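You operate a simulated robot arm through the tools that you are given. There is no shell and no other tool. Be economical: measure what you need, move in short steps, check, and stop when the job is done.

You are at the controls of a simulated robot arm. One attempt, no reset.

TASK
Give the carriage pot the fills and mists that the cream card names.
Fine: the card names the mix too; fills before mists; end with the carriage at LOAD.

The check looks at the end state, three seconds after you hand in, the way a careful person would. Anything else that was tipped, shoved, dropped, spilled or broken makes it a failure.

THE ROBOT
A 6-joint arm with a two-finger parallel gripper, fixed in place. Base frame: the origin is at the foot of the arm, x ahead of it, y to its left, z up; the work surface is at about z = 75.3. Readings come in cm, rad, newtons and seconds.
With the tool pointing down near the work surface it reaches from about 26 to 68 cm from the base axis. Its first joint turns from -1.152 to 1.152 rad. Payload 2.9 kg.
Tool frame: the origin (TCP) lies between the finger pads and is the grasp point; the fingertips stand 3 cm ahead of it; z points along the fingers, y is the line along which they close. Largest opening 11 cm; finger width 2, thickness 1; the body of the gripper, 4.8 by 11.2 cm, starts 5.5 cm behind the TCP.
Orientation is told as [roll, pitch, yaw] about the base's x, y, z axes, in that order, counted from this pose: with the fingers straight down and closing along the base's y, the tool's x points along the base's -x, its y along +y and its z along -z.

THE INTERFACE
- The arm moves only by the tool arm_command. Its argument "steps" is one flat list of numbers, 6 for each row, row after row: the shift along the tool's x, y, z in cm, then the turn, a rotation vector about the tool's x, y, z in rad. In form: [x, y, z, rx, ry, rz, x, y, z, rx, ry, rz, ...]. A call has 1 to 12 rows; each row shifts and turns the commanded pose from where the row before left it, along the tool's axes as they then stand. "claw" is the gripper command, from -1 (fully open) to 1 (shut), values between in proportion, set as the call begins (left out, the last holds). Rows are played at 5 a second. More than 5 cm and 0.15 rad between two rows, or a gripper value outside its range, and nothing of the call is played. A pose out of reach is approached as far as the arm can. The call stops where the force on the tool passes 40 N (or 10 N more than at its start, if that is more) or the arm is blocked; 0.2 s more then pass. The fingers move at their own pace (about 10.8 cm/s each) and stop on an object; they squeeze with about 35 N. The grip force told is the motor's: it shows also when the fingers shut on nothing. Time passes only in rows, and 0.2 s behind the last, so rows that do not move let the fingers close. It gives the time, the measured TCP pose, the force on the tool (base axes), the opening and the grip force at its end, in the units of the frame above (readings bear some noise), and new pictures: "show" is both (left out), scene, wrist or none.
- Cameras (640 x 400 px; columns grow to the right, rows downward): "scene" is fixed at [8.23, 43.86, 138.33]; the picture's right is [-0.70, -0.71, 0.00], its down [-0.41, 0.41, -0.82] and it looks along [0.58, -0.57, -0.58] (base axes); focal length 264 px, centre (320, 200). "wrist" rides on the gripper at [-3.6, 0, -5.7] in the tool frame; the picture's right is [0.00, -1.00, 0.00], its down [0.97, 0.00, -0.24] and it looks along [0.24, 0.00, 0.97] (tool axes); focal length 218 px, centre (320, 200). There is no depth. A picture from a camera that has moved, and an enlarged one, comes with that camera's place and axes in the base frame and with its lens.
- zoom(camera, box): a new picture of the part [left, top, right, bottom] of that camera's present view, enlarged. No time passes.
- hand_in(): hands the job in; it is judged then, once.

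Work in short steps. Places have to be worked out from the pictures, the camera data and where the tool is seen: move nearer, look again, correct. Check each grasp and each placing, and mend what went wrong. You have 120 turns and 150 pictures in all, those below and enlarged ones among them. Open the gripper and draw the arm clear of the work before you hand the job in, unless the task says otherwise; then end with one line.

The tools are called after ">>>" by a JSON object that holds its "name" and its "arguments". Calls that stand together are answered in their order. arm_command: Moves the arm, as the interface text tells. Its arguments: {"type":"object","properties":{"steps":{"type":"array"},"claw":{"type":"number"},"show":{"type":"string","enum":["both","scene","wrist","none"]}},"required":["steps"]} The other tools are called the same way: zoom (camera, box) takes an enlarged picture of a part of a camera's view; hand_in () hands the job in.

At the start:

```text
t: 0.0
ee_pos: [43.22, -6.56, 122.38]
orientation: [0.0, 0.0, 0.0]
contact_force: [-0.4, 0.0, 0.3]
width: 11.0
gripper_force: 0.2
```

scene: 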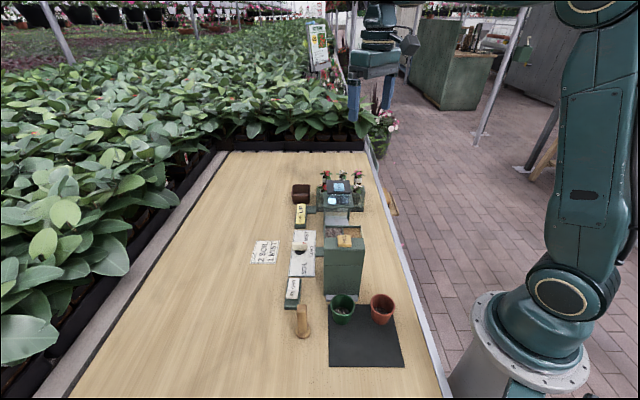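
wrist: 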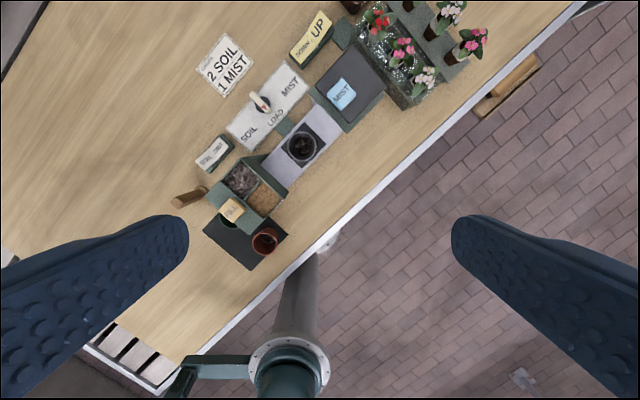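

The pictures show a small potting station with cards and buttons. I'll enlarge the views to read them before moving.

>>> {"name": "zoom", "arguments": {"camera": "scene", "box": [230, 150, 430, 375]}}

>>> {"name": "zoom", "arguments": {"camera": "wrist", "box": [160, 80, 400, 280]}}

>>> {"name": "zoom", "arguments": {"camera": "wrist", "box": [190, 0, 510, 130]}}

```text
1.78 times, centred on (330, 262) of scene
camera zoom: at [8.23, 43.86, 138.33], right [-0.7, -0.71, 0.0], down [-0.41, 0.41, -0.82], along [0.58, -0.57, -0.58], focal length 469 px, centre (302, 89)
```

zoom: 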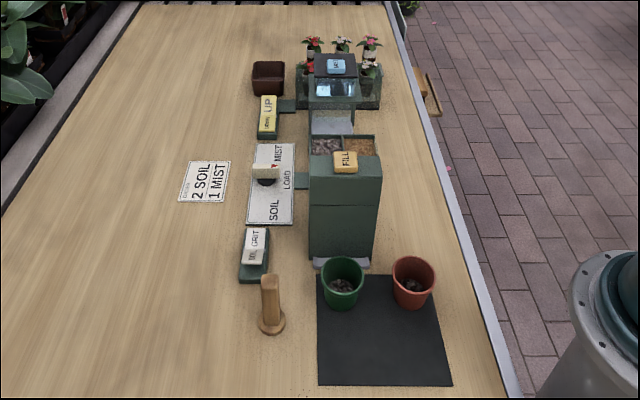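

```text
2.00 times, centred on (280, 180) of wrist
camera zoom: at [46.88, -6.6, 127.93], right [0.0, -1.0, 0.0], down [-0.97, 0.0, 0.24], along [-0.24, 0.0, -0.97], focal length 436 px, centre (400, 240)
```

zoom: 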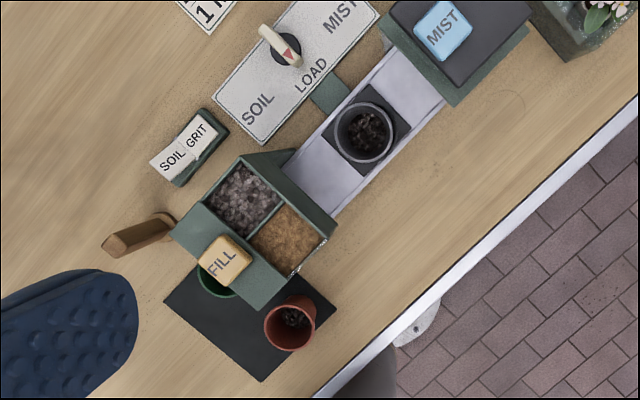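

```text
2.00 times, centred on (350, 65) of wrist
camera zoom: at [46.88, -6.6, 127.93], right [0.0, -1.0, 0.0], down [-0.97, 0.0, 0.24], along [-0.24, 0.0, -0.97], focal length 436 px, centre (260, 470)
```

zoom: 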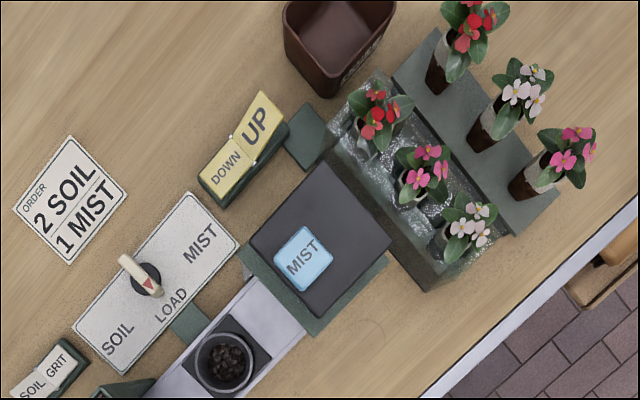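

Order reads 2 SOIL, 1 MIST. From triangulation, FILL is about (36.7,7.7,94) and MIST about (54.2,-9.9,93). The rail runs at -45°, the dial is near (55,5.5) and the SOIL/GRIT rocker near (45.5,17.7). I'll move closer above the dial and rocker, staying clear of the tower.

>>> {"name": "arm_command", "arguments": {"steps": [-1.63, 2.6, 3.6, 0, 0, 0, -1.63, 2.6, 3.6, 0, 0, 0, -1.63, 2.6, 3.6, 0, 0, 0, -1.63, 2.6, 3.6, 0, 0, 0, -1.63, 2.6, 3.6, 0, 0, 0, -1.63, 2.6, 3.6, 0, 0, 0]}}

```text
t: 1.4
ee_pos: [53.3, 9.12, 100.94]
orientation: [-0.001, -0.002, 0.001]
contact_force: [0.6, -0.5, -0.1]
width: 11.01
gripper_force: 0.2
camera wrist: at [56.95, 9.12, 106.39], right [0.0, -1.0, 0.0], down [-0.97, 0.0, 0.24], along [-0.24, 0.0, -0.97], focal length 218 px, centre (320, 200)
```

scene: 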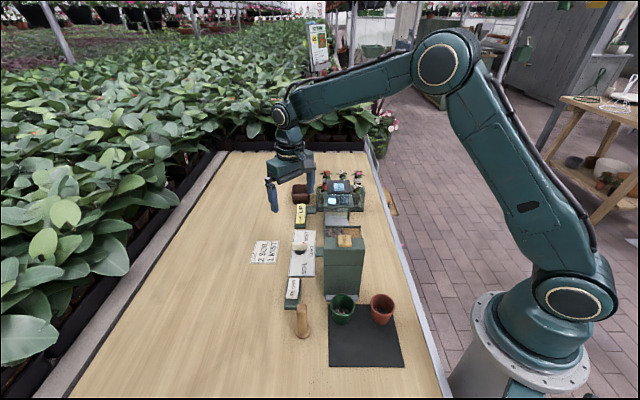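
wrist: 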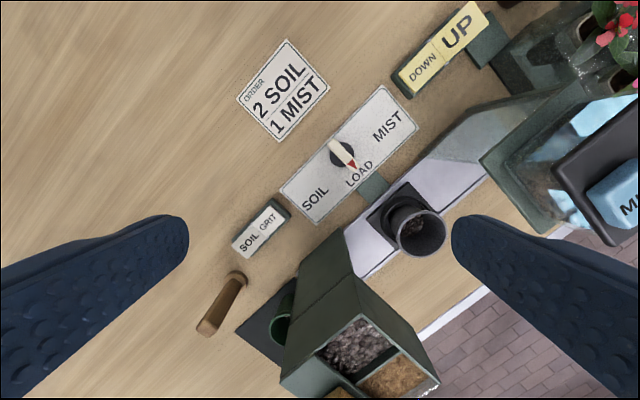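

>>> {"name": "zoom", "arguments": {"camera": "wrist", "box": [220, 80, 420, 280]}}

>>> {"name": "zoom", "arguments": {"camera": "scene", "box": [270, 190, 370, 310]}}

```text
2.00 times, centred on (320, 180) of wrist
camera zoom: at [56.95, 9.12, 106.39], right [0.0, -1.0, 0.0], down [-0.97, 0.0, 0.24], along [-0.24, 0.0, -0.97], focal length 436 px, centre (320, 240)
```

zoom: 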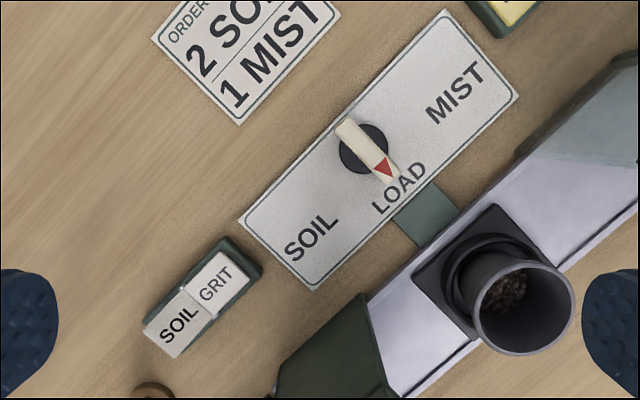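

```text
3.33 times, centred on (320, 250) of scene
camera zoom: at [8.23, 43.86, 138.33], right [-0.7, -0.71, 0.0], down [-0.41, 0.41, -0.82], along [0.58, -0.57, -0.58], focal length 879 px, centre (320, 33)
```

zoom: 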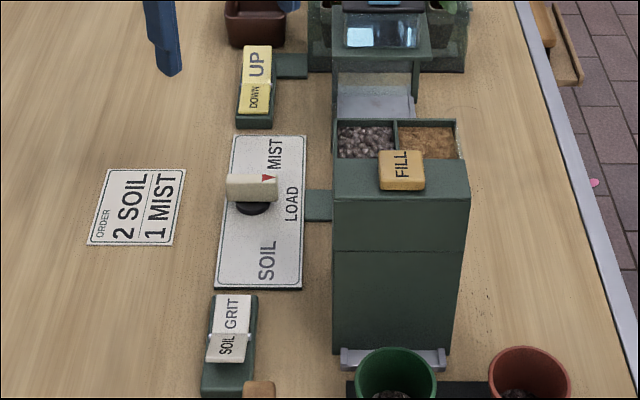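

GRIT looks pressed and SOIL raised, and the knob points at LOAD. I'll shut the gripper, go above the SOIL rocker half (about 43.5,19.2) and yaw 45° so the tool lines up with the rail. Then I'll look closer.

>>> {"name": "arm_command", "arguments": {"steps": [3.27, 3.37, 0, 0, 0, 0, 3.27, 3.37, 0, 0, 0, 0, 3.27, 3.37, 0, 0, 0, 0, 0, 0, 2, 0, 0, -0.131, 0, 0, 2, 0, 0, -0.131, 0, 0, 2, 0, 0, -0.131, 0, 0, 2, 0, 0, -0.131, 0, 0, 2, 0, 0, -0.131, 0, 0, 2, 0, 0, -0.131], "claw": 1}}

```text
t: 3.4
ee_pos: [43.25, 19.06, 89.0]
orientation: [0.001, -0.001, 0.788]
contact_force: [0.4, 0.0, 1.0]
width: 0.0
gripper_force: 34.6
camera wrist: at [45.86, 21.48, 94.43], right [0.71, -0.7, 0.0], down [-0.68, -0.69, 0.24], along [-0.17, -0.17, -0.97], focal length 218 px, centre (320, 200)
```

scene: 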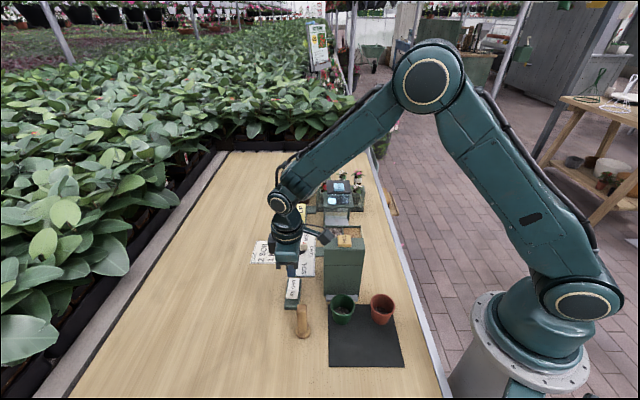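
wrist: 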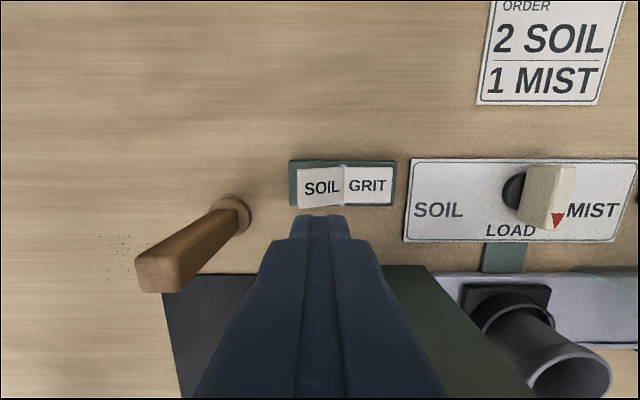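

The rocker centre estimate agrees with this view: the SOIL half is at about (43.7,19.2). I'll shift slightly outward and descend to just above it.

>>> {"name": "arm_command", "arguments": {"steps": [-0.4, 0.5, 3, 0, 0, 0, 0, 0, 3, 0, 0, 0]}}

```text
t: 4.0
ee_pos: [42.91, 19.78, 83.06]
orientation: [0.0, 0.001, 0.787]
contact_force: [-0.6, 0.7, 0.3]
width: 0.0
gripper_force: 35.7
camera wrist: at [45.59, 22.25, 88.41], right [0.71, -0.71, 0.0], down [-0.69, -0.69, 0.24], along [-0.17, -0.17, -0.97], focal length 218 px, centre (320, 200)
```

scene: 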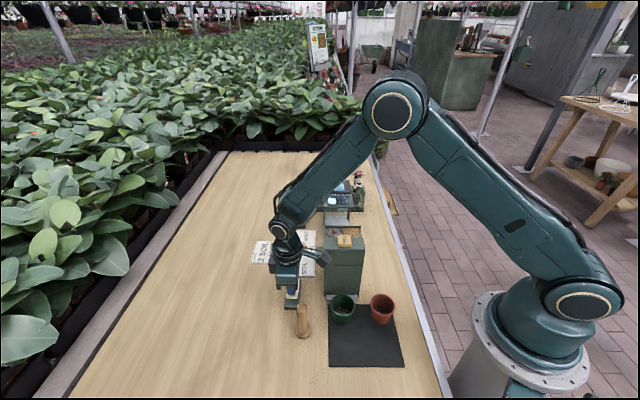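
wrist: 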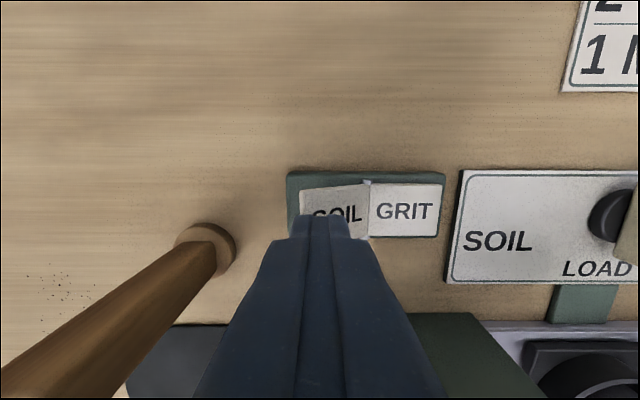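

The fingertip is lined up with the outer SOIL half, with its tip at about z 80. I'll press down in small rows.

>>> {"name": "arm_command", "arguments": {"steps": [0, 0, 0.7, 0, 0, 0, 0, 0, 0.7, 0, 0, 0, 0, 0, 0.6, 0, 0, 0, 0, 0, 0.4, 0, 0, 0], "show": "wrist"}}

```text
t: 5.0
ee_pos: [43.08, 19.86, 80.43]
orientation: [0.001, 0.0, 0.787]
contact_force: [-0.3, 0.3, 0.3]
width: 0.0
gripper_force: 34.7
camera wrist: at [45.65, 22.31, 85.98], right [0.71, -0.71, 0.0], down [-0.69, -0.69, 0.24], along [-0.17, -0.17, -0.97], focal length 218 px, centre (320, 200)
```

wrist: 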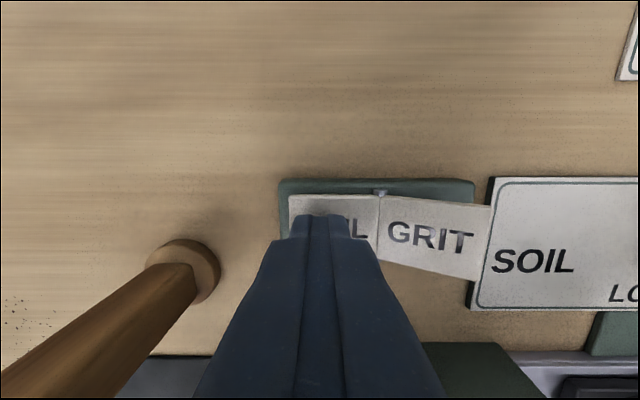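

SOIL is now down and GRIT up, so the mix is set. I'll rise and move over the knob (about 55.3,6.8) with the gripper half open.

>>> {"name": "arm_command", "arguments": {"steps": [0, 0, -4, 0, 0, 0, 0, 0, -4, 0, 0, 0, 0.15, -4.46, 0, 0, 0, 0, 0.15, -4.46, 0, 0, 0, 0, 0.15, -4.46, 0, 0, 0, 0, 0.15, -4.46, 0, 0, 0, 0, 0, 0, 0, 0, 0, 0], "claw": -0.1}}

```text
t: 6.6
ee_pos: [55.42, 6.42, 88.48]
orientation: [-0.001, -0.002, 0.788]
contact_force: [-0.5, 0.7, -0.2]
width: 6.04
gripper_force: 0.1
camera wrist: at [58.07, 8.88, 94.03], right [0.71, -0.71, 0.0], down [-0.69, -0.69, 0.24], along [-0.17, -0.17, -0.97], focal length 218 px, centre (320, 200)
```

scene: 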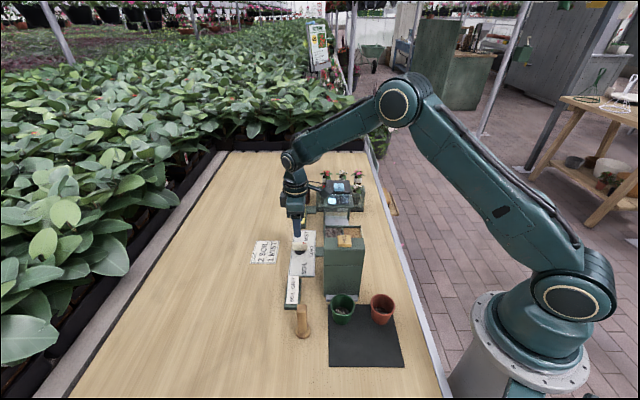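
wrist: 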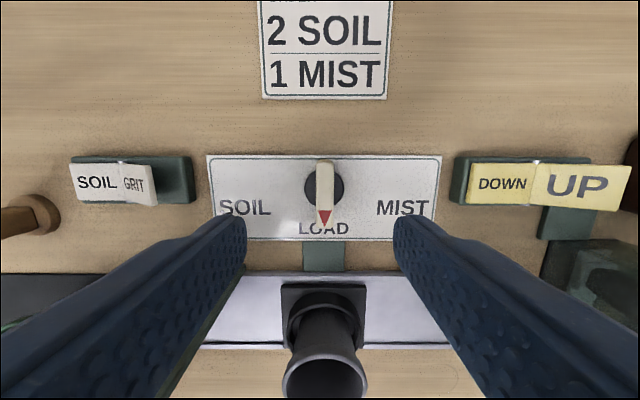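

The knob bar is centred about 0.3 cm right and 0.5 cm away from the tool centre, and it points to LOAD. I'll correct for that and descend over it.

>>> {"name": "arm_command", "arguments": {"steps": [-0.5, -0.3, 2.5, 0, 0, 0, 0, 0, 2.5, 0, 0, 0]}}

>>> {"name": "zoom", "arguments": {"camera": "scene", "box": [260, 160, 380, 300]}}

```text
t: 7.2
ee_pos: [55.7, 6.81, 83.54]
orientation: [0.001, 0.001, 0.786]
contact_force: [0.5, -0.2, 0.1]
width: 6.06
gripper_force: 0.0
camera wrist: at [58.46, 9.23, 89.12], right [0.71, -0.71, 0.0], down [-0.69, -0.69, 0.24], along [-0.17, -0.17, -0.97], focal length 218 px, centre (320, 200)
```

scene: 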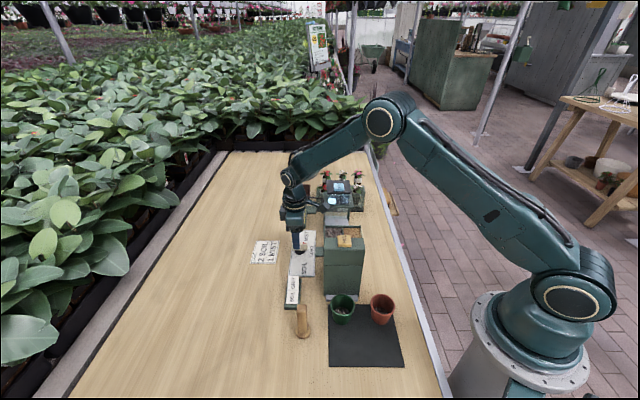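
wrist: 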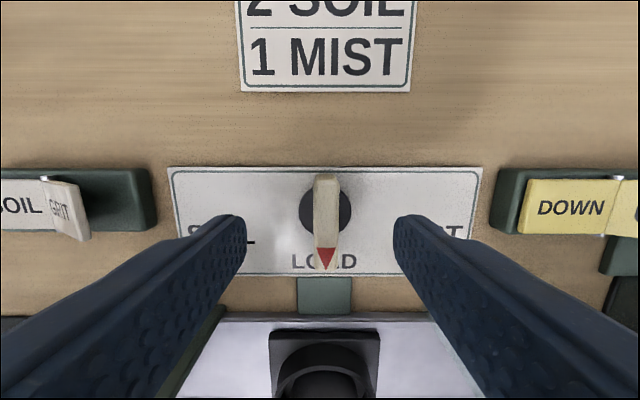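

```text
2.86 times, centred on (320, 230) of scene
camera zoom: at [8.23, 43.86, 138.33], right [-0.7, -0.71, 0.0], down [-0.41, 0.41, -0.82], along [0.58, -0.57, -0.58], focal length 753 px, centre (320, 114)
```

zoom: 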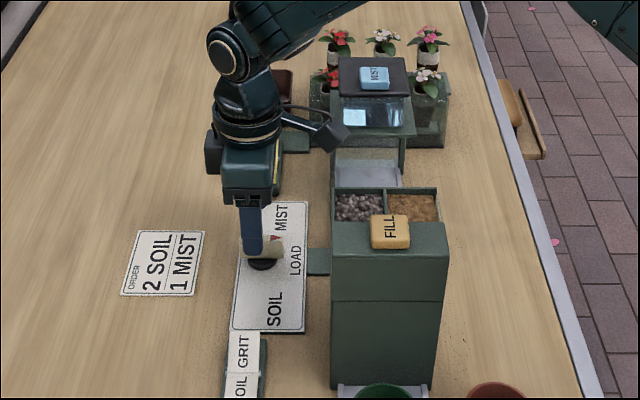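

Centred, with a 0.2 cm sideways correction to make. I'll descend 3.2 cm so the pads straddle the bar, then look before closing.

>>> {"name": "arm_command", "arguments": {"steps": [0, -0.2, 1.6, 0, 0, 0, 0, 0, 1.6, 0, 0, 0], "show": "wrist"}}

>>> {"name": "zoom", "arguments": {"camera": "scene", "box": [280, 210, 340, 280]}}

```text
t: 7.8
ee_pos: [55.93, 6.83, 80.17]
orientation: [0.001, -0.001, 0.787]
contact_force: [0.5, -0.4, 0.1]
width: 6.05
gripper_force: 0.1
camera wrist: at [58.45, 9.31, 85.75], right [0.71, -0.71, 0.0], down [-0.69, -0.69, 0.24], along [-0.17, -0.17, -0.97], focal length 218 px, centre (320, 200)
```

wrist: 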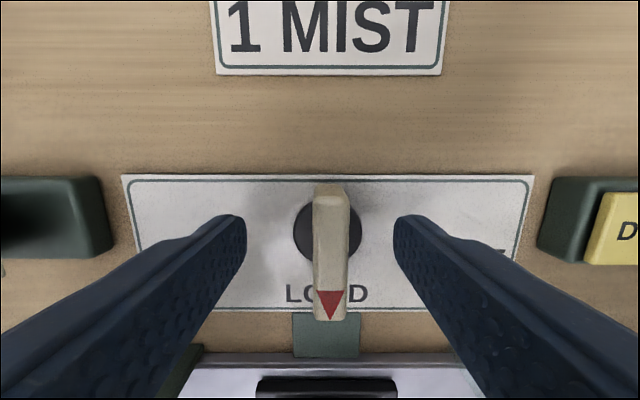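

```text
5.71 times, centred on (310, 245) of scene
camera zoom: at [8.23, 43.86, 138.33], right [-0.7, -0.71, 0.0], down [-0.41, 0.41, -0.82], along [0.58, -0.57, -0.58], focal length 1506 px, centre (377, -57)
```

zoom: 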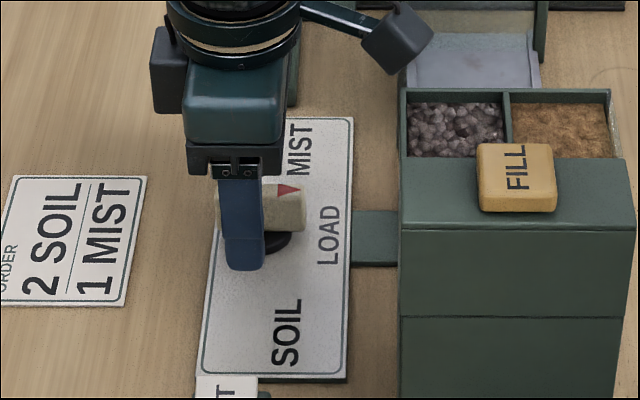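

The knob axis is still about 0.33 cm right and 0.25 cm up. I'll centre on it and close on the bar.

>>> {"name": "arm_command", "arguments": {"steps": [-0.25, -0.33, 0.3, 0, 0, 0, 0, 0, 0, 0, 0, 0], "show": "none"}}

>>> {"name": "arm_command", "arguments": {"steps": [0, 0, 0, 0, 0, 0, 0, 0, 0, 0, 0, 0, 0, 0, 0, 0, 0, 0], "claw": 1, "show": "wrist"}}

```text
t: 8.4
ee_pos: [56.24, 6.79, 79.94]
orientation: [0.001, 0.0, 0.788]
contact_force: [-0.9, 0.1, 1.1]
width: 6.06
gripper_force: 0.0
```

```text
t: 9.2
ee_pos: [56.24, 6.66, 79.97]
orientation: [0.0, 0.001, 0.786]
contact_force: [-0.1, 0.9, -2.1]
width: 1.29
gripper_force: 45.1
camera wrist: at [58.85, 9.16, 85.47], right [0.71, -0.71, 0.0], down [-0.69, -0.69, 0.24], along [-0.17, -0.17, -0.97], focal length 218 px, centre (320, 200)
```

wrist: 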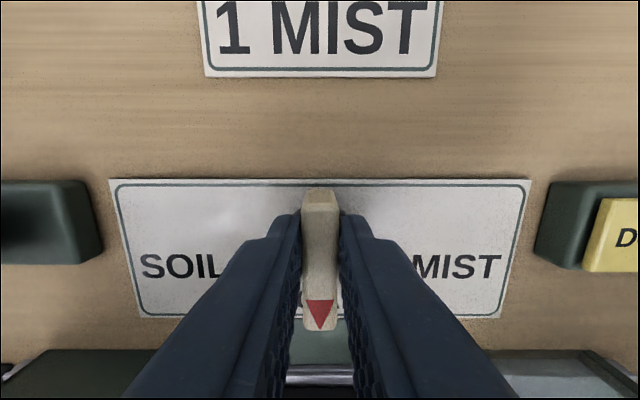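

Firm hold on the bar (1.29 cm). I'll rotate it toward SOIL, which is clockwise from above (+ about tool z), by about 0.5 rad and check.

>>> {"name": "arm_command", "arguments": {"steps": [0, 0, 0, 0, 0, 0.1, 0, 0, 0, 0, 0, 0.1, 0, 0, 0, 0, 0, 0.1, 0, 0, 0, 0, 0, 0.1, 0, 0, 0, 0, 0, 0.1]}}

```text
t: 10.4
ee_pos: [56.37, 6.42, 79.93]
orientation: [-0.002, 0.0, 0.28]
contact_force: [3.6, -24.6, 4.6]
width: 1.28
gripper_force: 45.3
camera wrist: at [59.93, 7.33, 85.47], right [0.27, -0.96, 0.0], down [-0.93, -0.27, 0.24], along [-0.23, -0.07, -0.97], focal length 218 px, centre (320, 200)
```

scene: 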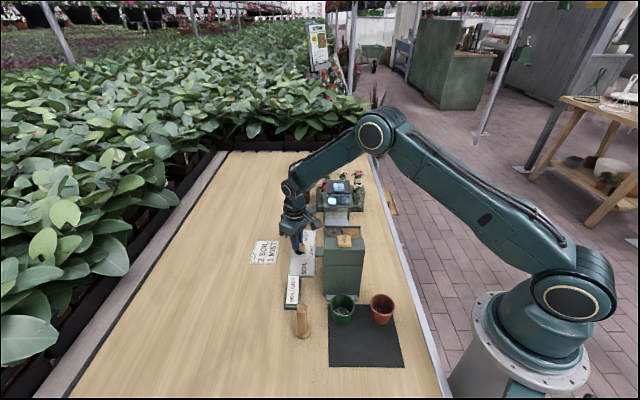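
wrist: 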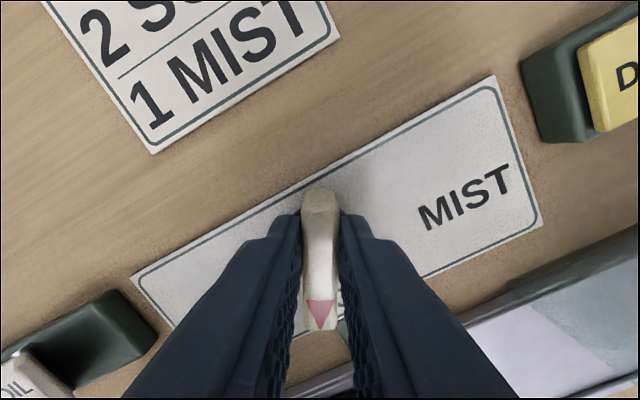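

The knob turns, but there's a 25 N side force because my grip is off-axis. I'll shift about 0.35 cm to -y to relieve it and keep turning.

>>> {"name": "arm_command", "arguments": {"steps": [0, -0.35, 0, 0, 0, 0, 0, 0, 0, 0, 0, 0.1, 0, 0, 0, 0, 0, 0.1, 0, 0, 0, 0, 0, 0.1]}}

>>> {"name": "zoom", "arguments": {"camera": "scene", "box": [260, 160, 380, 300]}}

```text
t: 11.4
ee_pos: [56.47, 6.21, 79.93]
orientation: [-0.002, 0.002, -0.019]
contact_force: [-15.3, -22.9, 11.7]
width: 1.27
gripper_force: 44.8
camera wrist: at [60.13, 6.06, 85.46], right [-0.02, -1.0, 0.0], down [-0.97, 0.02, 0.24], along [-0.24, 0.0, -0.97], focal length 218 px, centre (320, 200)
```

scene: 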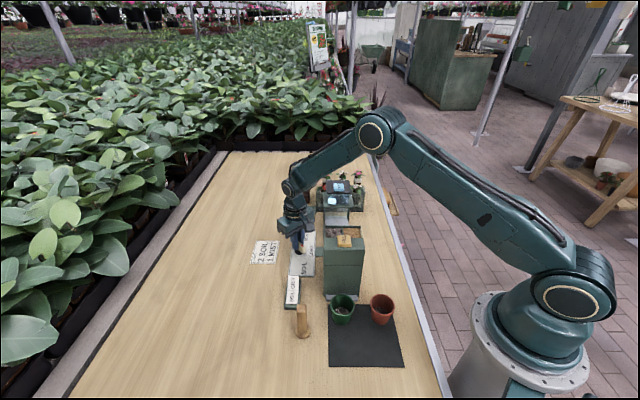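
wrist: 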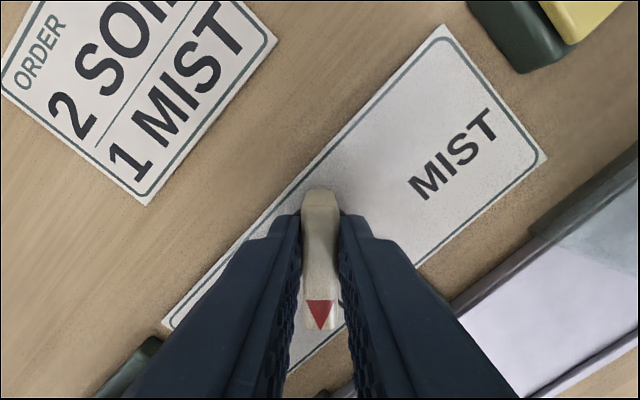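

```text
2.86 times, centred on (320, 230) of scene
camera zoom: at [8.18, 43.81, 138.35], right [-0.7, -0.71, 0.0], down [-0.41, 0.41, -0.82], along [0.58, -0.57, -0.58], focal length 753 px, centre (320, 114)
```

zoom: 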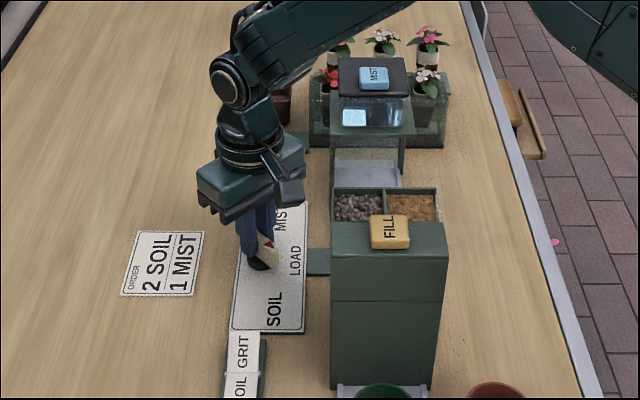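

Carriage isn't visible between the stations, so it has gone under the tower. The forces suggest I grip about 0.8 cm behind the axis, so I'll follow that arc while turning further.

>>> {"name": "arm_command", "arguments": {"steps": [0.15, -0.25, 0, 0, 0, 0, 0, -0.08, 0, 0, 0, 0.1, 0, -0.08, 0, 0, 0, 0.1]}}

```text
t: 12.2
ee_pos: [56.35, 6.14, 80.02]
orientation: [0.001, -0.003, -0.216]
contact_force: [-2.7, -8.1, -2.4]
width: 1.29
gripper_force: 44.8
camera wrist: at [60.0, 5.2, 85.47], right [-0.21, -0.98, 0.0], down [-0.95, 0.21, 0.24], along [-0.23, 0.05, -0.97], focal length 218 px, centre (320, 200)
```

scene: 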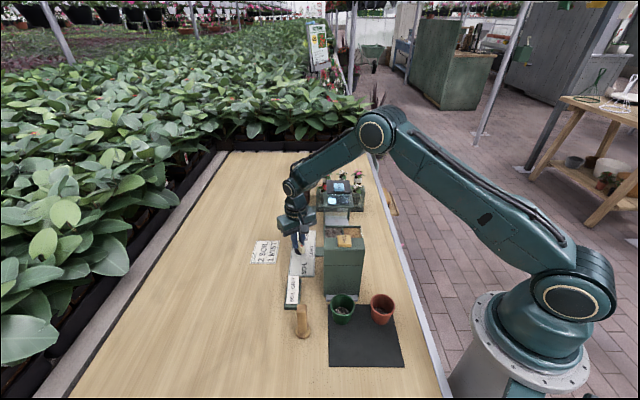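
wrist: 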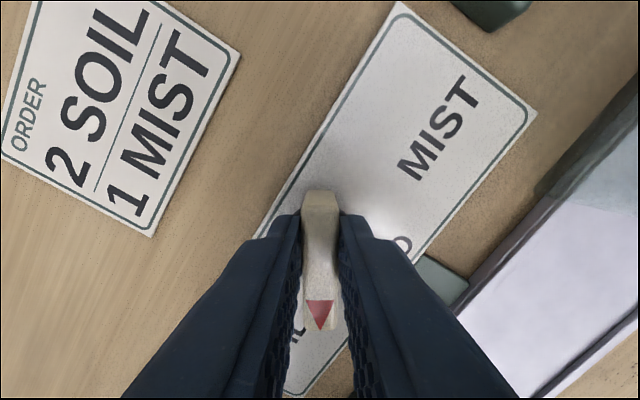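

Forces are low now, with about 57° turned. I'll turn 0.2 rad more, watching the force.

>>> {"name": "arm_command", "arguments": {"steps": [0, -0.08, 0, 0, 0, 0.1, 0, -0.08, 0, 0, 0, 0.1, 0, 0, 0, 0, 0, 0], "show": "wrist"}}

```text
t: 13.0
ee_pos: [56.31, 6.12, 79.95]
orientation: [0.002, 0.001, -0.412]
contact_force: [1.0, -2.9, -2.1]
width: 1.58
gripper_force: 44.8
camera wrist: at [59.73, 4.5, 85.47], right [-0.4, -0.92, 0.0], down [-0.89, 0.39, 0.24], along [-0.22, 0.1, -0.97], focal length 218 px, centre (320, 200)
```

wrist: 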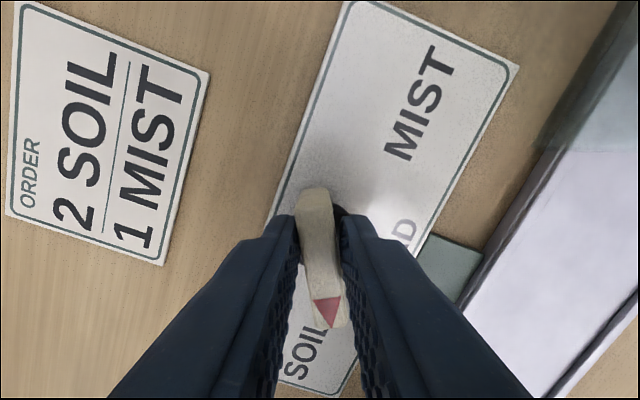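

The bar has twisted in the grip (1.58 cm), so the knob is at its SOIL end stop. I'll open and rise to check the pointer and carriage.

>>> {"name": "arm_command", "arguments": {"steps": [0, 0, 0, 0, 0, 0, 0, 0, 0, 0, 0, 0, 0, 0, -3, 0, 0, -0.1, 0, 0, -3, 0, 0, -0.1, 0, 0, -4, 0, 0, -0.1, 0, 0, -4, 0, 0, -0.1, 0, 0, -4, 0, 0, -0.1], "claw": -0.2}}

>>> {"name": "zoom", "arguments": {"camera": "scene", "box": [260, 160, 380, 300]}}

```text
t: 14.6
ee_pos: [56.45, 5.96, 98.03]
orientation: [0.002, 0.0, 0.089]
contact_force: [0.3, -0.1, -0.3]
width: 6.61
gripper_force: 0.3
camera wrist: at [60.16, 6.2, 103.54], right [0.09, -1.0, 0.0], down [-0.97, -0.09, 0.24], along [-0.24, -0.02, -0.97], focal length 218 px, centre (320, 200)
```

scene: 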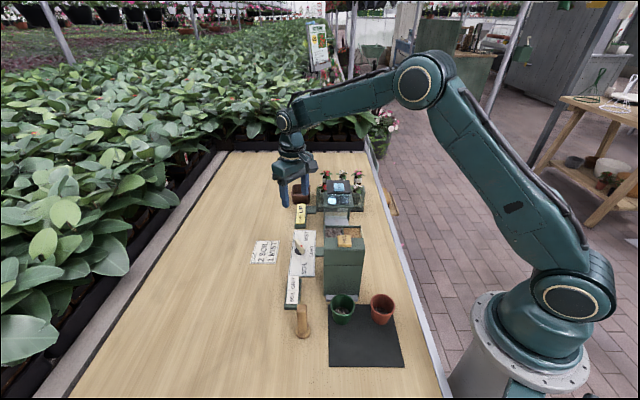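
wrist: 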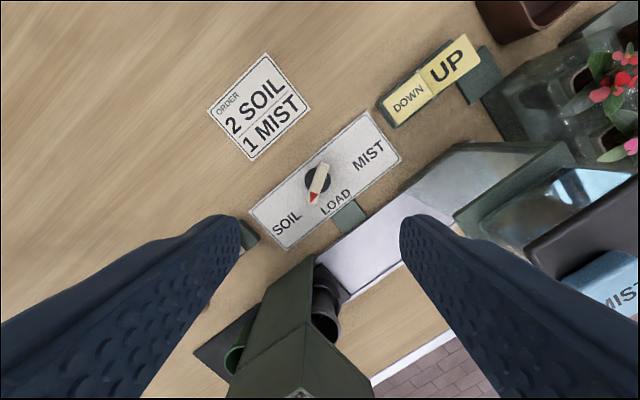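

```text
2.86 times, centred on (320, 230) of scene
camera zoom: at [8.23, 43.86, 138.33], right [-0.7, -0.71, 0.0], down [-0.41, 0.41, -0.82], along [0.58, -0.57, -0.58], focal length 753 px, centre (320, 114)
```

zoom: 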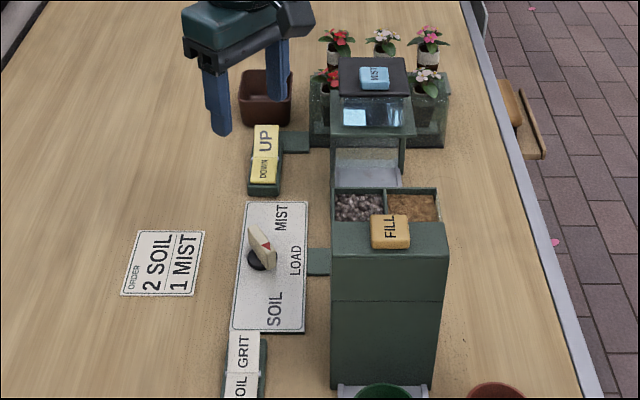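

The pot is now partly under the hopper. I'll enlarge the view to see the pointer and the pot.

>>> {"name": "zoom", "arguments": {"camera": "wrist", "box": [220, 100, 420, 400]}}

```text
1.33 times, centred on (320, 250) of wrist
camera zoom: at [60.16, 6.2, 103.54], right [0.09, -1.0, 0.0], down [-0.97, -0.09, 0.24], along [-0.24, -0.02, -0.97], focal length 291 px, centre (320, 133)
```

zoom: 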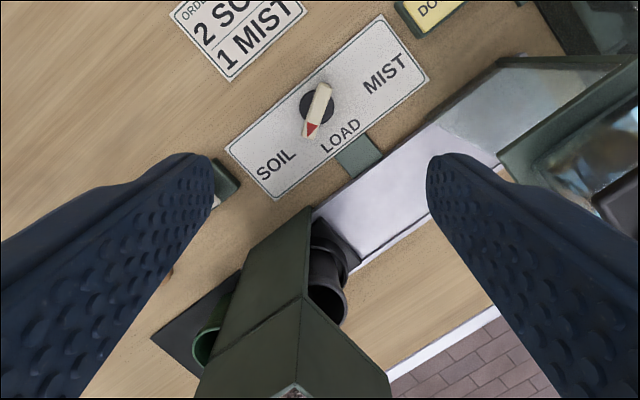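

The pointer has turned about 60° to SOIL and the pot is under the hopper outlet. Next I'll close the fingers, rise a little and go above FILL (36.7, 7.7).

>>> {"name": "arm_command", "arguments": {"steps": [0, 0, -4.5, 0, 0, 0, 4.8, 0.86, 0, 0, 0, 0, 4.8, 0.86, 0, 0, 0, 0, 4.8, 0.86, 0, 0, 0, 0, 4.8, 0.86, 0, 0, 0, 0, 0, 0, 0, 0, 0, 0], "claw": 1}}

```text
t: 16.0
ee_pos: [36.85, 7.81, 102.1]
orientation: [0.0, -0.001, 0.087]
contact_force: [0.2, 0.8, 0.9]
width: 0.0
gripper_force: 35.3
camera wrist: at [40.44, 7.95, 107.73], right [0.09, -1.0, 0.0], down [-0.97, -0.08, 0.24], along [-0.24, -0.02, -0.97], focal length 218 px, centre (320, 200)
```

scene: 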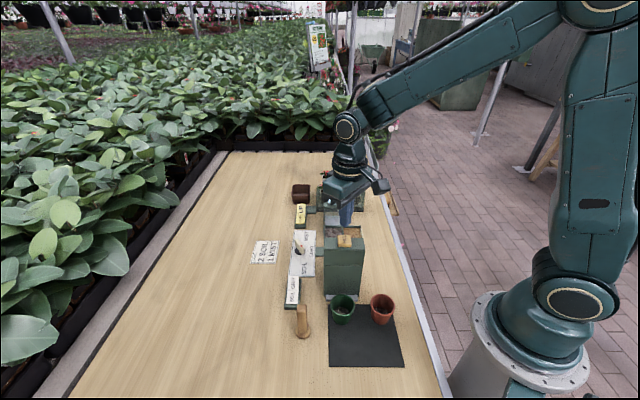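
wrist: 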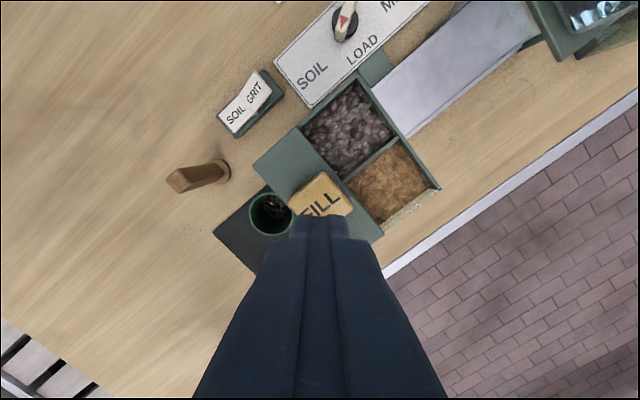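

FILL is right under the fingertips. I'll descend to just above it.

>>> {"name": "arm_command", "arguments": {"steps": [0, 0, 2, 0, 0, 0, 0, 0, 1.5, 0, 0, 0]}}

>>> {"name": "zoom", "arguments": {"camera": "scene", "box": [310, 190, 390, 310]}}

```text
t: 16.6
ee_pos: [36.78, 7.78, 98.81]
orientation: [0.0, -0.001, 0.086]
contact_force: [0.3, 0.6, 0.2]
width: 0.02
gripper_force: 34.9
camera wrist: at [40.46, 7.92, 104.29], right [0.09, -1.0, 0.0], down [-0.97, -0.08, 0.24], along [-0.24, -0.02, -0.97], focal length 218 px, centre (320, 200)
```

scene: 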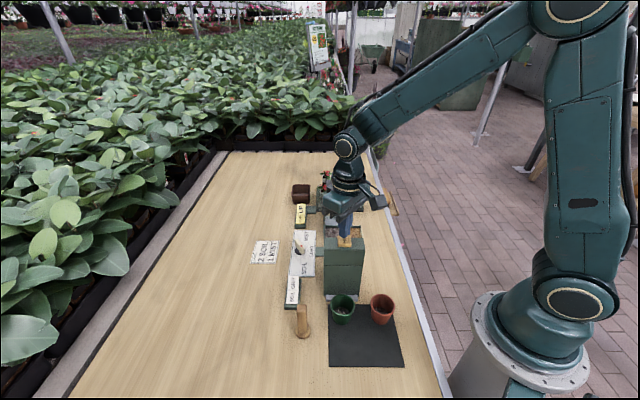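
wrist: 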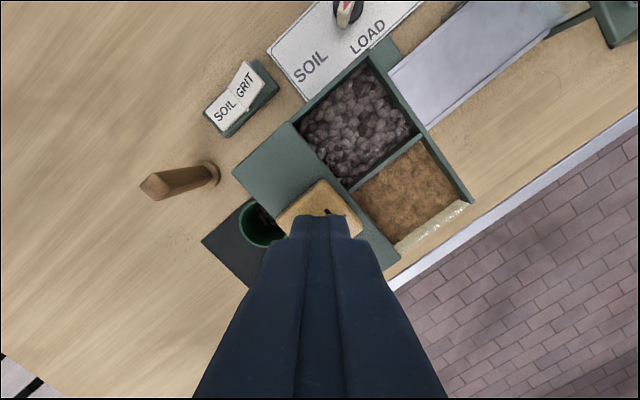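

```text
3.33 times, centred on (350, 250) of scene
camera zoom: at [8.23, 43.86, 138.33], right [-0.7, -0.71, 0.0], down [-0.41, 0.41, -0.82], along [0.58, -0.57, -0.58], focal length 879 px, centre (220, 33)
```

zoom: 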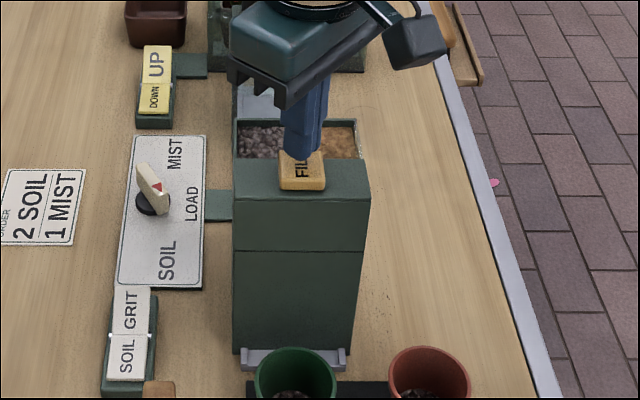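

Tip is about 1.5 cm above the button, well inside its outline. I'll ease down in small rows to find contact.

>>> {"name": "arm_command", "arguments": {"steps": [0, 0, 0.4, 0, 0, 0, 0, 0, 0.4, 0, 0, 0, 0, 0, 0.4, 0, 0, 0], "show": "wrist"}}

```text
t: 17.4
ee_pos: [36.83, 7.75, 97.65]
orientation: [-0.001, -0.002, 0.088]
contact_force: [-0.4, -0.1, 0.5]
width: 0.0
gripper_force: 35.2
camera wrist: at [40.44, 7.9, 103.13], right [0.09, -1.0, 0.0], down [-0.97, -0.08, 0.24], along [-0.24, -0.02, -0.97], focal length 218 px, centre (320, 200)
```

wrist: 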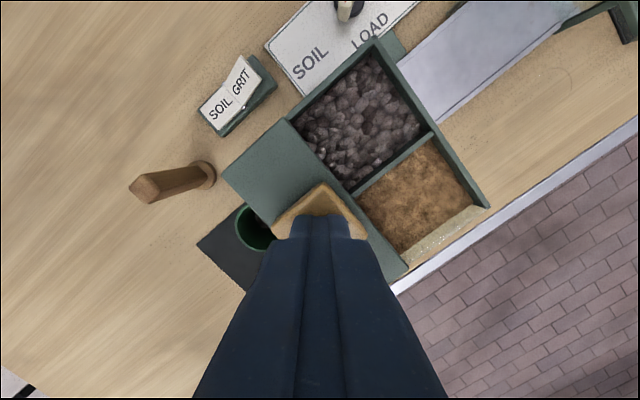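

No contact yet with the tip at 94.65. I'll continue down in 0.2 cm rows.

>>> {"name": "arm_command", "arguments": {"steps": [0, 0, 0.2, 0, 0, 0, 0, 0, 0.2, 0, 0, 0, 0, 0, 0.2, 0, 0, 0], "show": "none"}}

```text
t: 18.2
ee_pos: [36.78, 7.68, 97.07]
orientation: [-0.001, -0.001, 0.088]
contact_force: [-2.4, 0.4, 2.4]
width: 0.02
gripper_force: 34.7
```

A slight force is starting at TCP z 97.07. I'll press a little more.

>>> {"name": "arm_command", "arguments": {"steps": [0, 0, 0.2, 0, 0, 0, 0, 0, 0.2, 0, 0, 0], "show": "wrist"}}

>>> {"name": "zoom", "arguments": {"camera": "scene", "box": [320, 210, 380, 300]}}

```text
t: 18.8
ee_pos: [36.75, 7.7, 96.79]
orientation: [-0.002, -0.002, 0.089]
contact_force: [-4.9, -0.6, 17.9]
width: 0.01
gripper_force: 35.4
camera wrist: at [40.56, 7.87, 102.28], right [0.09, -1.0, 0.0], down [-0.97, -0.08, 0.24], along [-0.24, -0.02, -0.97], focal length 218 px, centre (320, 200)
```

wrist: 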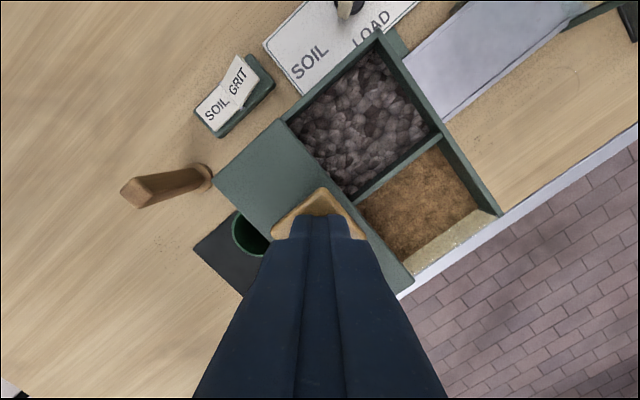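

```text
4.44 times, centred on (350, 255) of scene
camera zoom: at [8.2, 43.86, 138.34], right [-0.7, -0.71, 0.0], down [-0.41, 0.41, -0.82], along [0.58, -0.57, -0.58], focal length 1172 px, centre (187, -44)
```

zoom: 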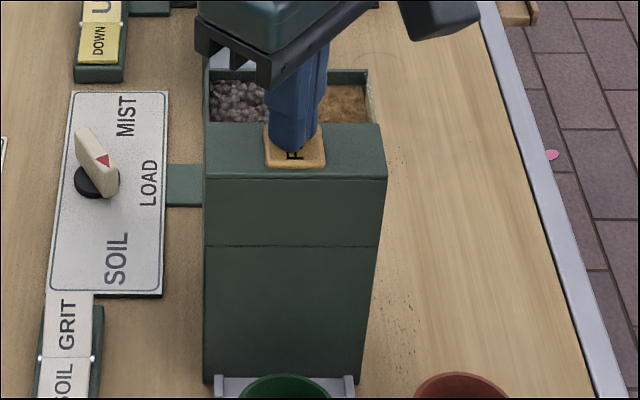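

18 N now and the button is seated. I'll release and rise to compare the hopper levels with the earlier view.

>>> {"name": "arm_command", "arguments": {"steps": [0, 0, -1, 0, 0, 0, 0, 0, -2, 0, 0, 0, 0, 0, -2.4, 0, 0, 0]}}

>>> {"name": "zoom", "arguments": {"camera": "scene", "box": [310, 190, 390, 310]}}

>>> {"name": "zoom", "arguments": {"camera": "wrist", "box": [240, 40, 480, 260]}}

```text
t: 19.6
ee_pos: [36.99, 7.68, 101.97]
orientation: [0.001, 0.0, 0.085]
contact_force: [0.8, -0.7, 0.5]
width: 0.01
gripper_force: 34.7
camera wrist: at [40.71, 7.93, 107.53], right [0.09, -1.0, 0.0], down [-0.97, -0.08, 0.24], along [-0.24, -0.02, -0.97], focal length 218 px, centre (320, 200)
```

scene: 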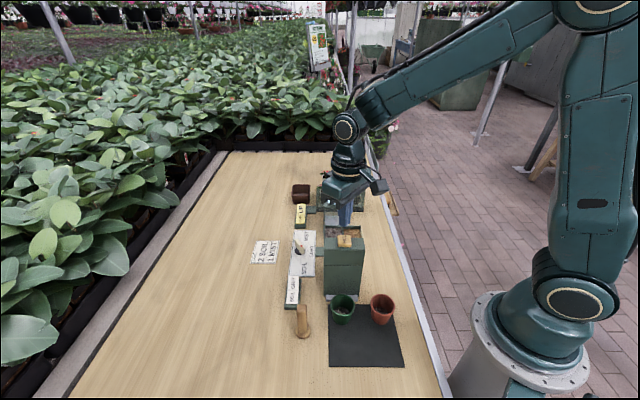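
wrist: 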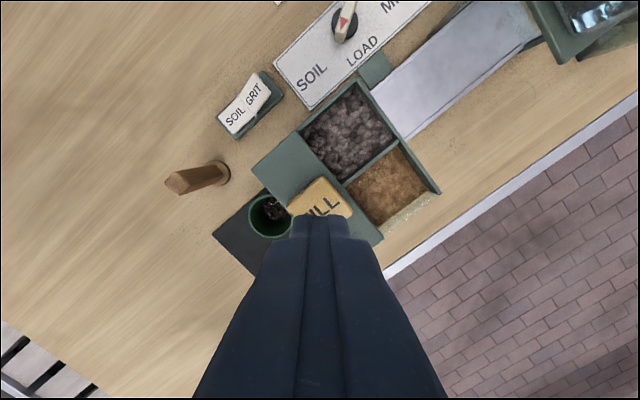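

```text
3.33 times, centred on (350, 250) of scene
camera zoom: at [8.23, 43.86, 138.33], right [-0.7, -0.71, 0.0], down [-0.41, 0.41, -0.82], along [0.58, -0.57, -0.58], focal length 879 px, centre (220, 33)
```

zoom: 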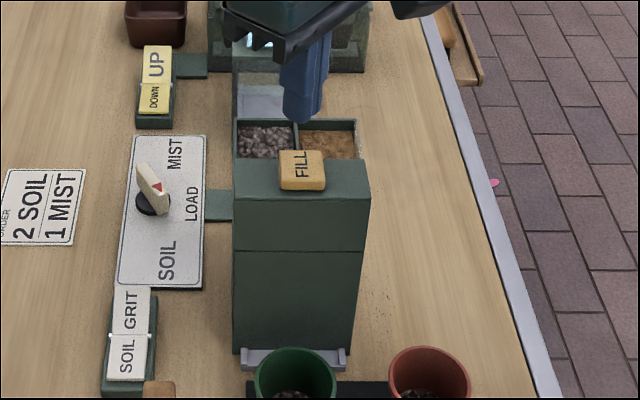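

```text
1.82 times, centred on (360, 150) of wrist
camera zoom: at [40.71, 7.93, 107.53], right [0.09, -1.0, 0.0], down [-0.97, -0.08, 0.24], along [-0.24, -0.02, -0.97], focal length 397 px, centre (247, 291)
```

zoom: 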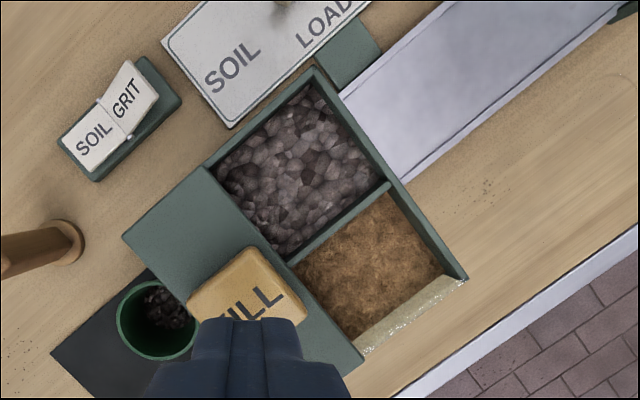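

The hopper levels look unchanged, so I can't tell if that press counted. I'll look at the pot from the far side of the hopper (tool yaw -45°) before pressing again.

>>> {"name": "arm_command", "arguments": {"steps": [-3.67, -2.92, 0, 0, 0, 0, -3.67, -2.92, 0, 0, 0, 0, -3.67, -2.92, 0, 0, 0, 0, 0, 0, 0, 0, 0, 0.145, 0, 0, 0, 0, 0, 0.145, 0, 0, 0, 0, 0, 0.145, 0, 0, 0, 0, 0, 0.145, 0, 0, 0, 0, 0, 0.145, 0, 0, 0, 0, 0, 0.145], "show": "wrist"}}

```text
t: 21.6
ee_pos: [48.57, -0.02, 102.11]
orientation: [0.0, 0.001, -0.786]
contact_force: [0.4, 0.3, 0.6]
width: 0.0
gripper_force: 34.7
camera wrist: at [51.26, -2.81, 107.66], right [-0.71, -0.71, 0.0], down [-0.69, 0.69, 0.24], along [-0.17, 0.17, -0.97], focal length 218 px, centre (320, 200)
```

wrist: 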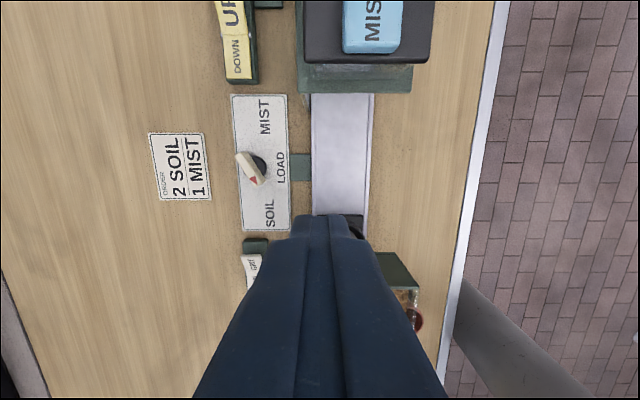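

The fingers block the view of the hopper mouth. I'll shift aside, tilt the camera back toward the hopper, and look again.

>>> {"name": "arm_command", "arguments": {"steps": [0, 4, 0, 0, 0.13, 0, 0, 0, 0, 0, 0.13, 0, 0, 0, 0, 0, 0.13, 0, 0, 0, 0, 0, 0.13, 0], "show": "wrist"}}

>>> {"name": "zoom", "arguments": {"camera": "wrist", "box": [320, 100, 520, 300]}}

```text
t: 22.6
ee_pos: [48.46, 3.56, 99.96]
orientation: [0.002, 0.515, -0.785]
contact_force: [0.4, 0.4, 1.2]
width: 0.0
gripper_force: 34.6
out of reach, approached as far as the arm can: row 3, 4
camera wrist: at [52.63, -0.82, 102.95], right [-0.71, -0.71, 0.0], down [-0.51, 0.51, 0.69], along [-0.48, 0.49, -0.73], focal length 218 px, centre (320, 200)
```

wrist: 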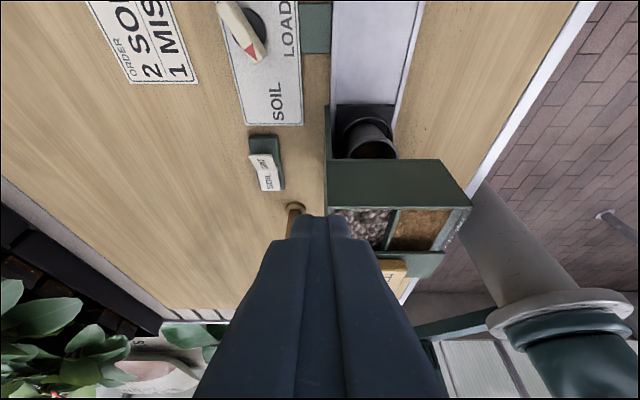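

```text
2.00 times, centred on (420, 200) of wrist
camera zoom: at [52.63, -0.82, 102.95], right [-0.71, -0.71, 0.0], down [-0.51, 0.51, 0.69], along [-0.48, 0.49, -0.73], focal length 436 px, centre (120, 200)
```

zoom: 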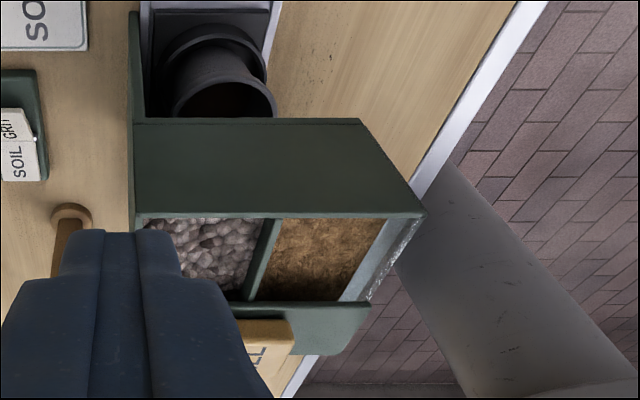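

The pot sits at s≈5, right under the bins. I'll enlarge the view of its mouth to see the contents.

>>> {"name": "zoom", "arguments": {"camera": "wrist", "box": [335, 95, 405, 165]}}

```text
5.71 times, centred on (370, 130) of wrist
camera zoom: at [52.63, -0.82, 102.95], right [-0.71, -0.71, 0.0], down [-0.51, 0.51, 0.69], along [-0.48, 0.49, -0.73], focal length 1247 px, centre (34, 600)
```

zoom: 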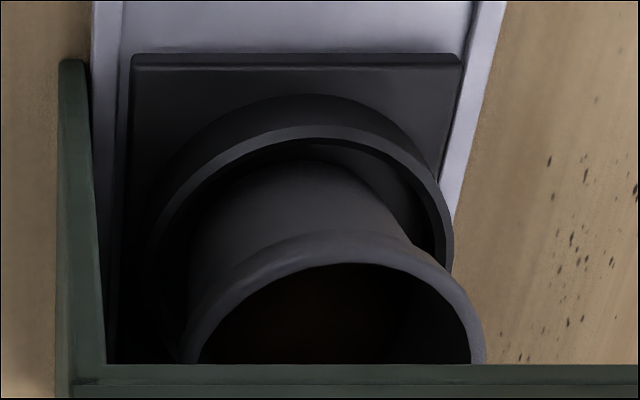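

I can't judge the fill in that shadow. The safest check is to bring the carriage back to LOAD and look into the pot before the next press. First I'll level the tool again.

>>> {"name": "arm_command", "arguments": {"steps": [0, 0, 0, 0, -0.13, 0, 0, 0, 0, 0, -0.13, 0, 0, 0, 0, 0, -0.13, 0, 0, 0, 0, 0, -0.13, 0, 0, 0, 0, 0, 0, -0.13, 0, 0, 0, 0, 0, -0.13, 0, 0, 0, 0, 0, -0.13, 0, 0, 0, 0, 0, -0.13], "show": "none"}}

```text
t: 24.4
ee_pos: [48.23, 3.5, 99.88]
orientation: [0.001, -0.001, -0.259]
contact_force: [0.1, 0.3, -0.1]
width: 0.0
gripper_force: 35.4
```

Level again at yaw -0.26, which matches the knob's present angle. I'll go above the knob with the fingers half open.

>>> {"name": "arm_command", "arguments": {"steps": [-3.4, 2.22, 0, 0, 0, 0, -3.4, 2.22, 0, 0, 0, 0, 0, 0, 3.8, 0, 0, 0, 0, 0, 3.8, 0, 0, 0, 0, 0, 3.8, 0, 0, 0], "claw": -0.1, "show": "wrist"}}

```text
t: 25.6
ee_pos: [55.95, 6.24, 88.82]
orientation: [-0.001, 0.0, -0.263]
contact_force: [0.8, 1.1, -0.2]
width: 6.07
gripper_force: 0.1
camera wrist: at [59.5, 5.18, 94.24], right [-0.26, -0.97, 0.0], down [-0.94, 0.25, 0.24], along [-0.23, 0.06, -0.97], focal length 218 px, centre (320, 200)
```

wrist: 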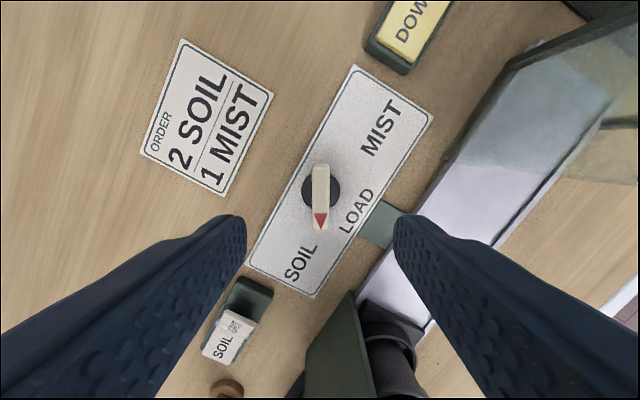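

Aligned: yaw -0.263 means exactly a 60° turn, so the knob is at its SOIL stop. I'll descend, centred on the axis, and grip.

>>> {"name": "arm_command", "arguments": {"steps": [-0.1, -0.15, 3, 0, 0, 0, 0, 0, 3, 0, 0, 0, 0, 0, 2.8, 0, 0, 0, 0, 0, 0, 0, 0, 0], "show": "none"}}

>>> {"name": "arm_command", "arguments": {"steps": [0, 0, 0, 0, 0, 0, 0, 0, 0, 0, 0, 0, 0, 0, 0, 0, 0, 0], "claw": 1, "show": "wrist"}}

```text
t: 26.6
ee_pos: [56.21, 5.58, 79.69]
orientation: [0.001, 0.0, -0.263]
contact_force: [-0.4, 0.1, -0.2]
width: 6.06
gripper_force: 0.0
```

```text
t: 27.4
ee_pos: [56.22, 6.16, 79.77]
orientation: [0.005, -0.004, -0.254]
contact_force: [13.1, 30.6, -14.2]
width: 1.28
gripper_force: 44.9
camera wrist: at [59.72, 5.05, 85.37], right [-0.25, -0.97, -0.01], down [-0.94, 0.24, 0.24], along [-0.23, 0.07, -0.97], focal length 218 px, centre (320, 200)
```

wrist: 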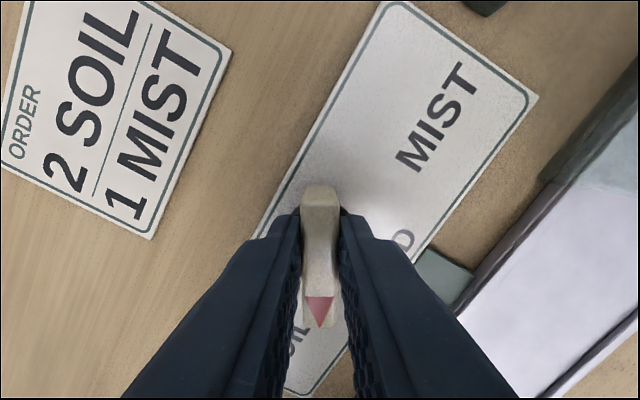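

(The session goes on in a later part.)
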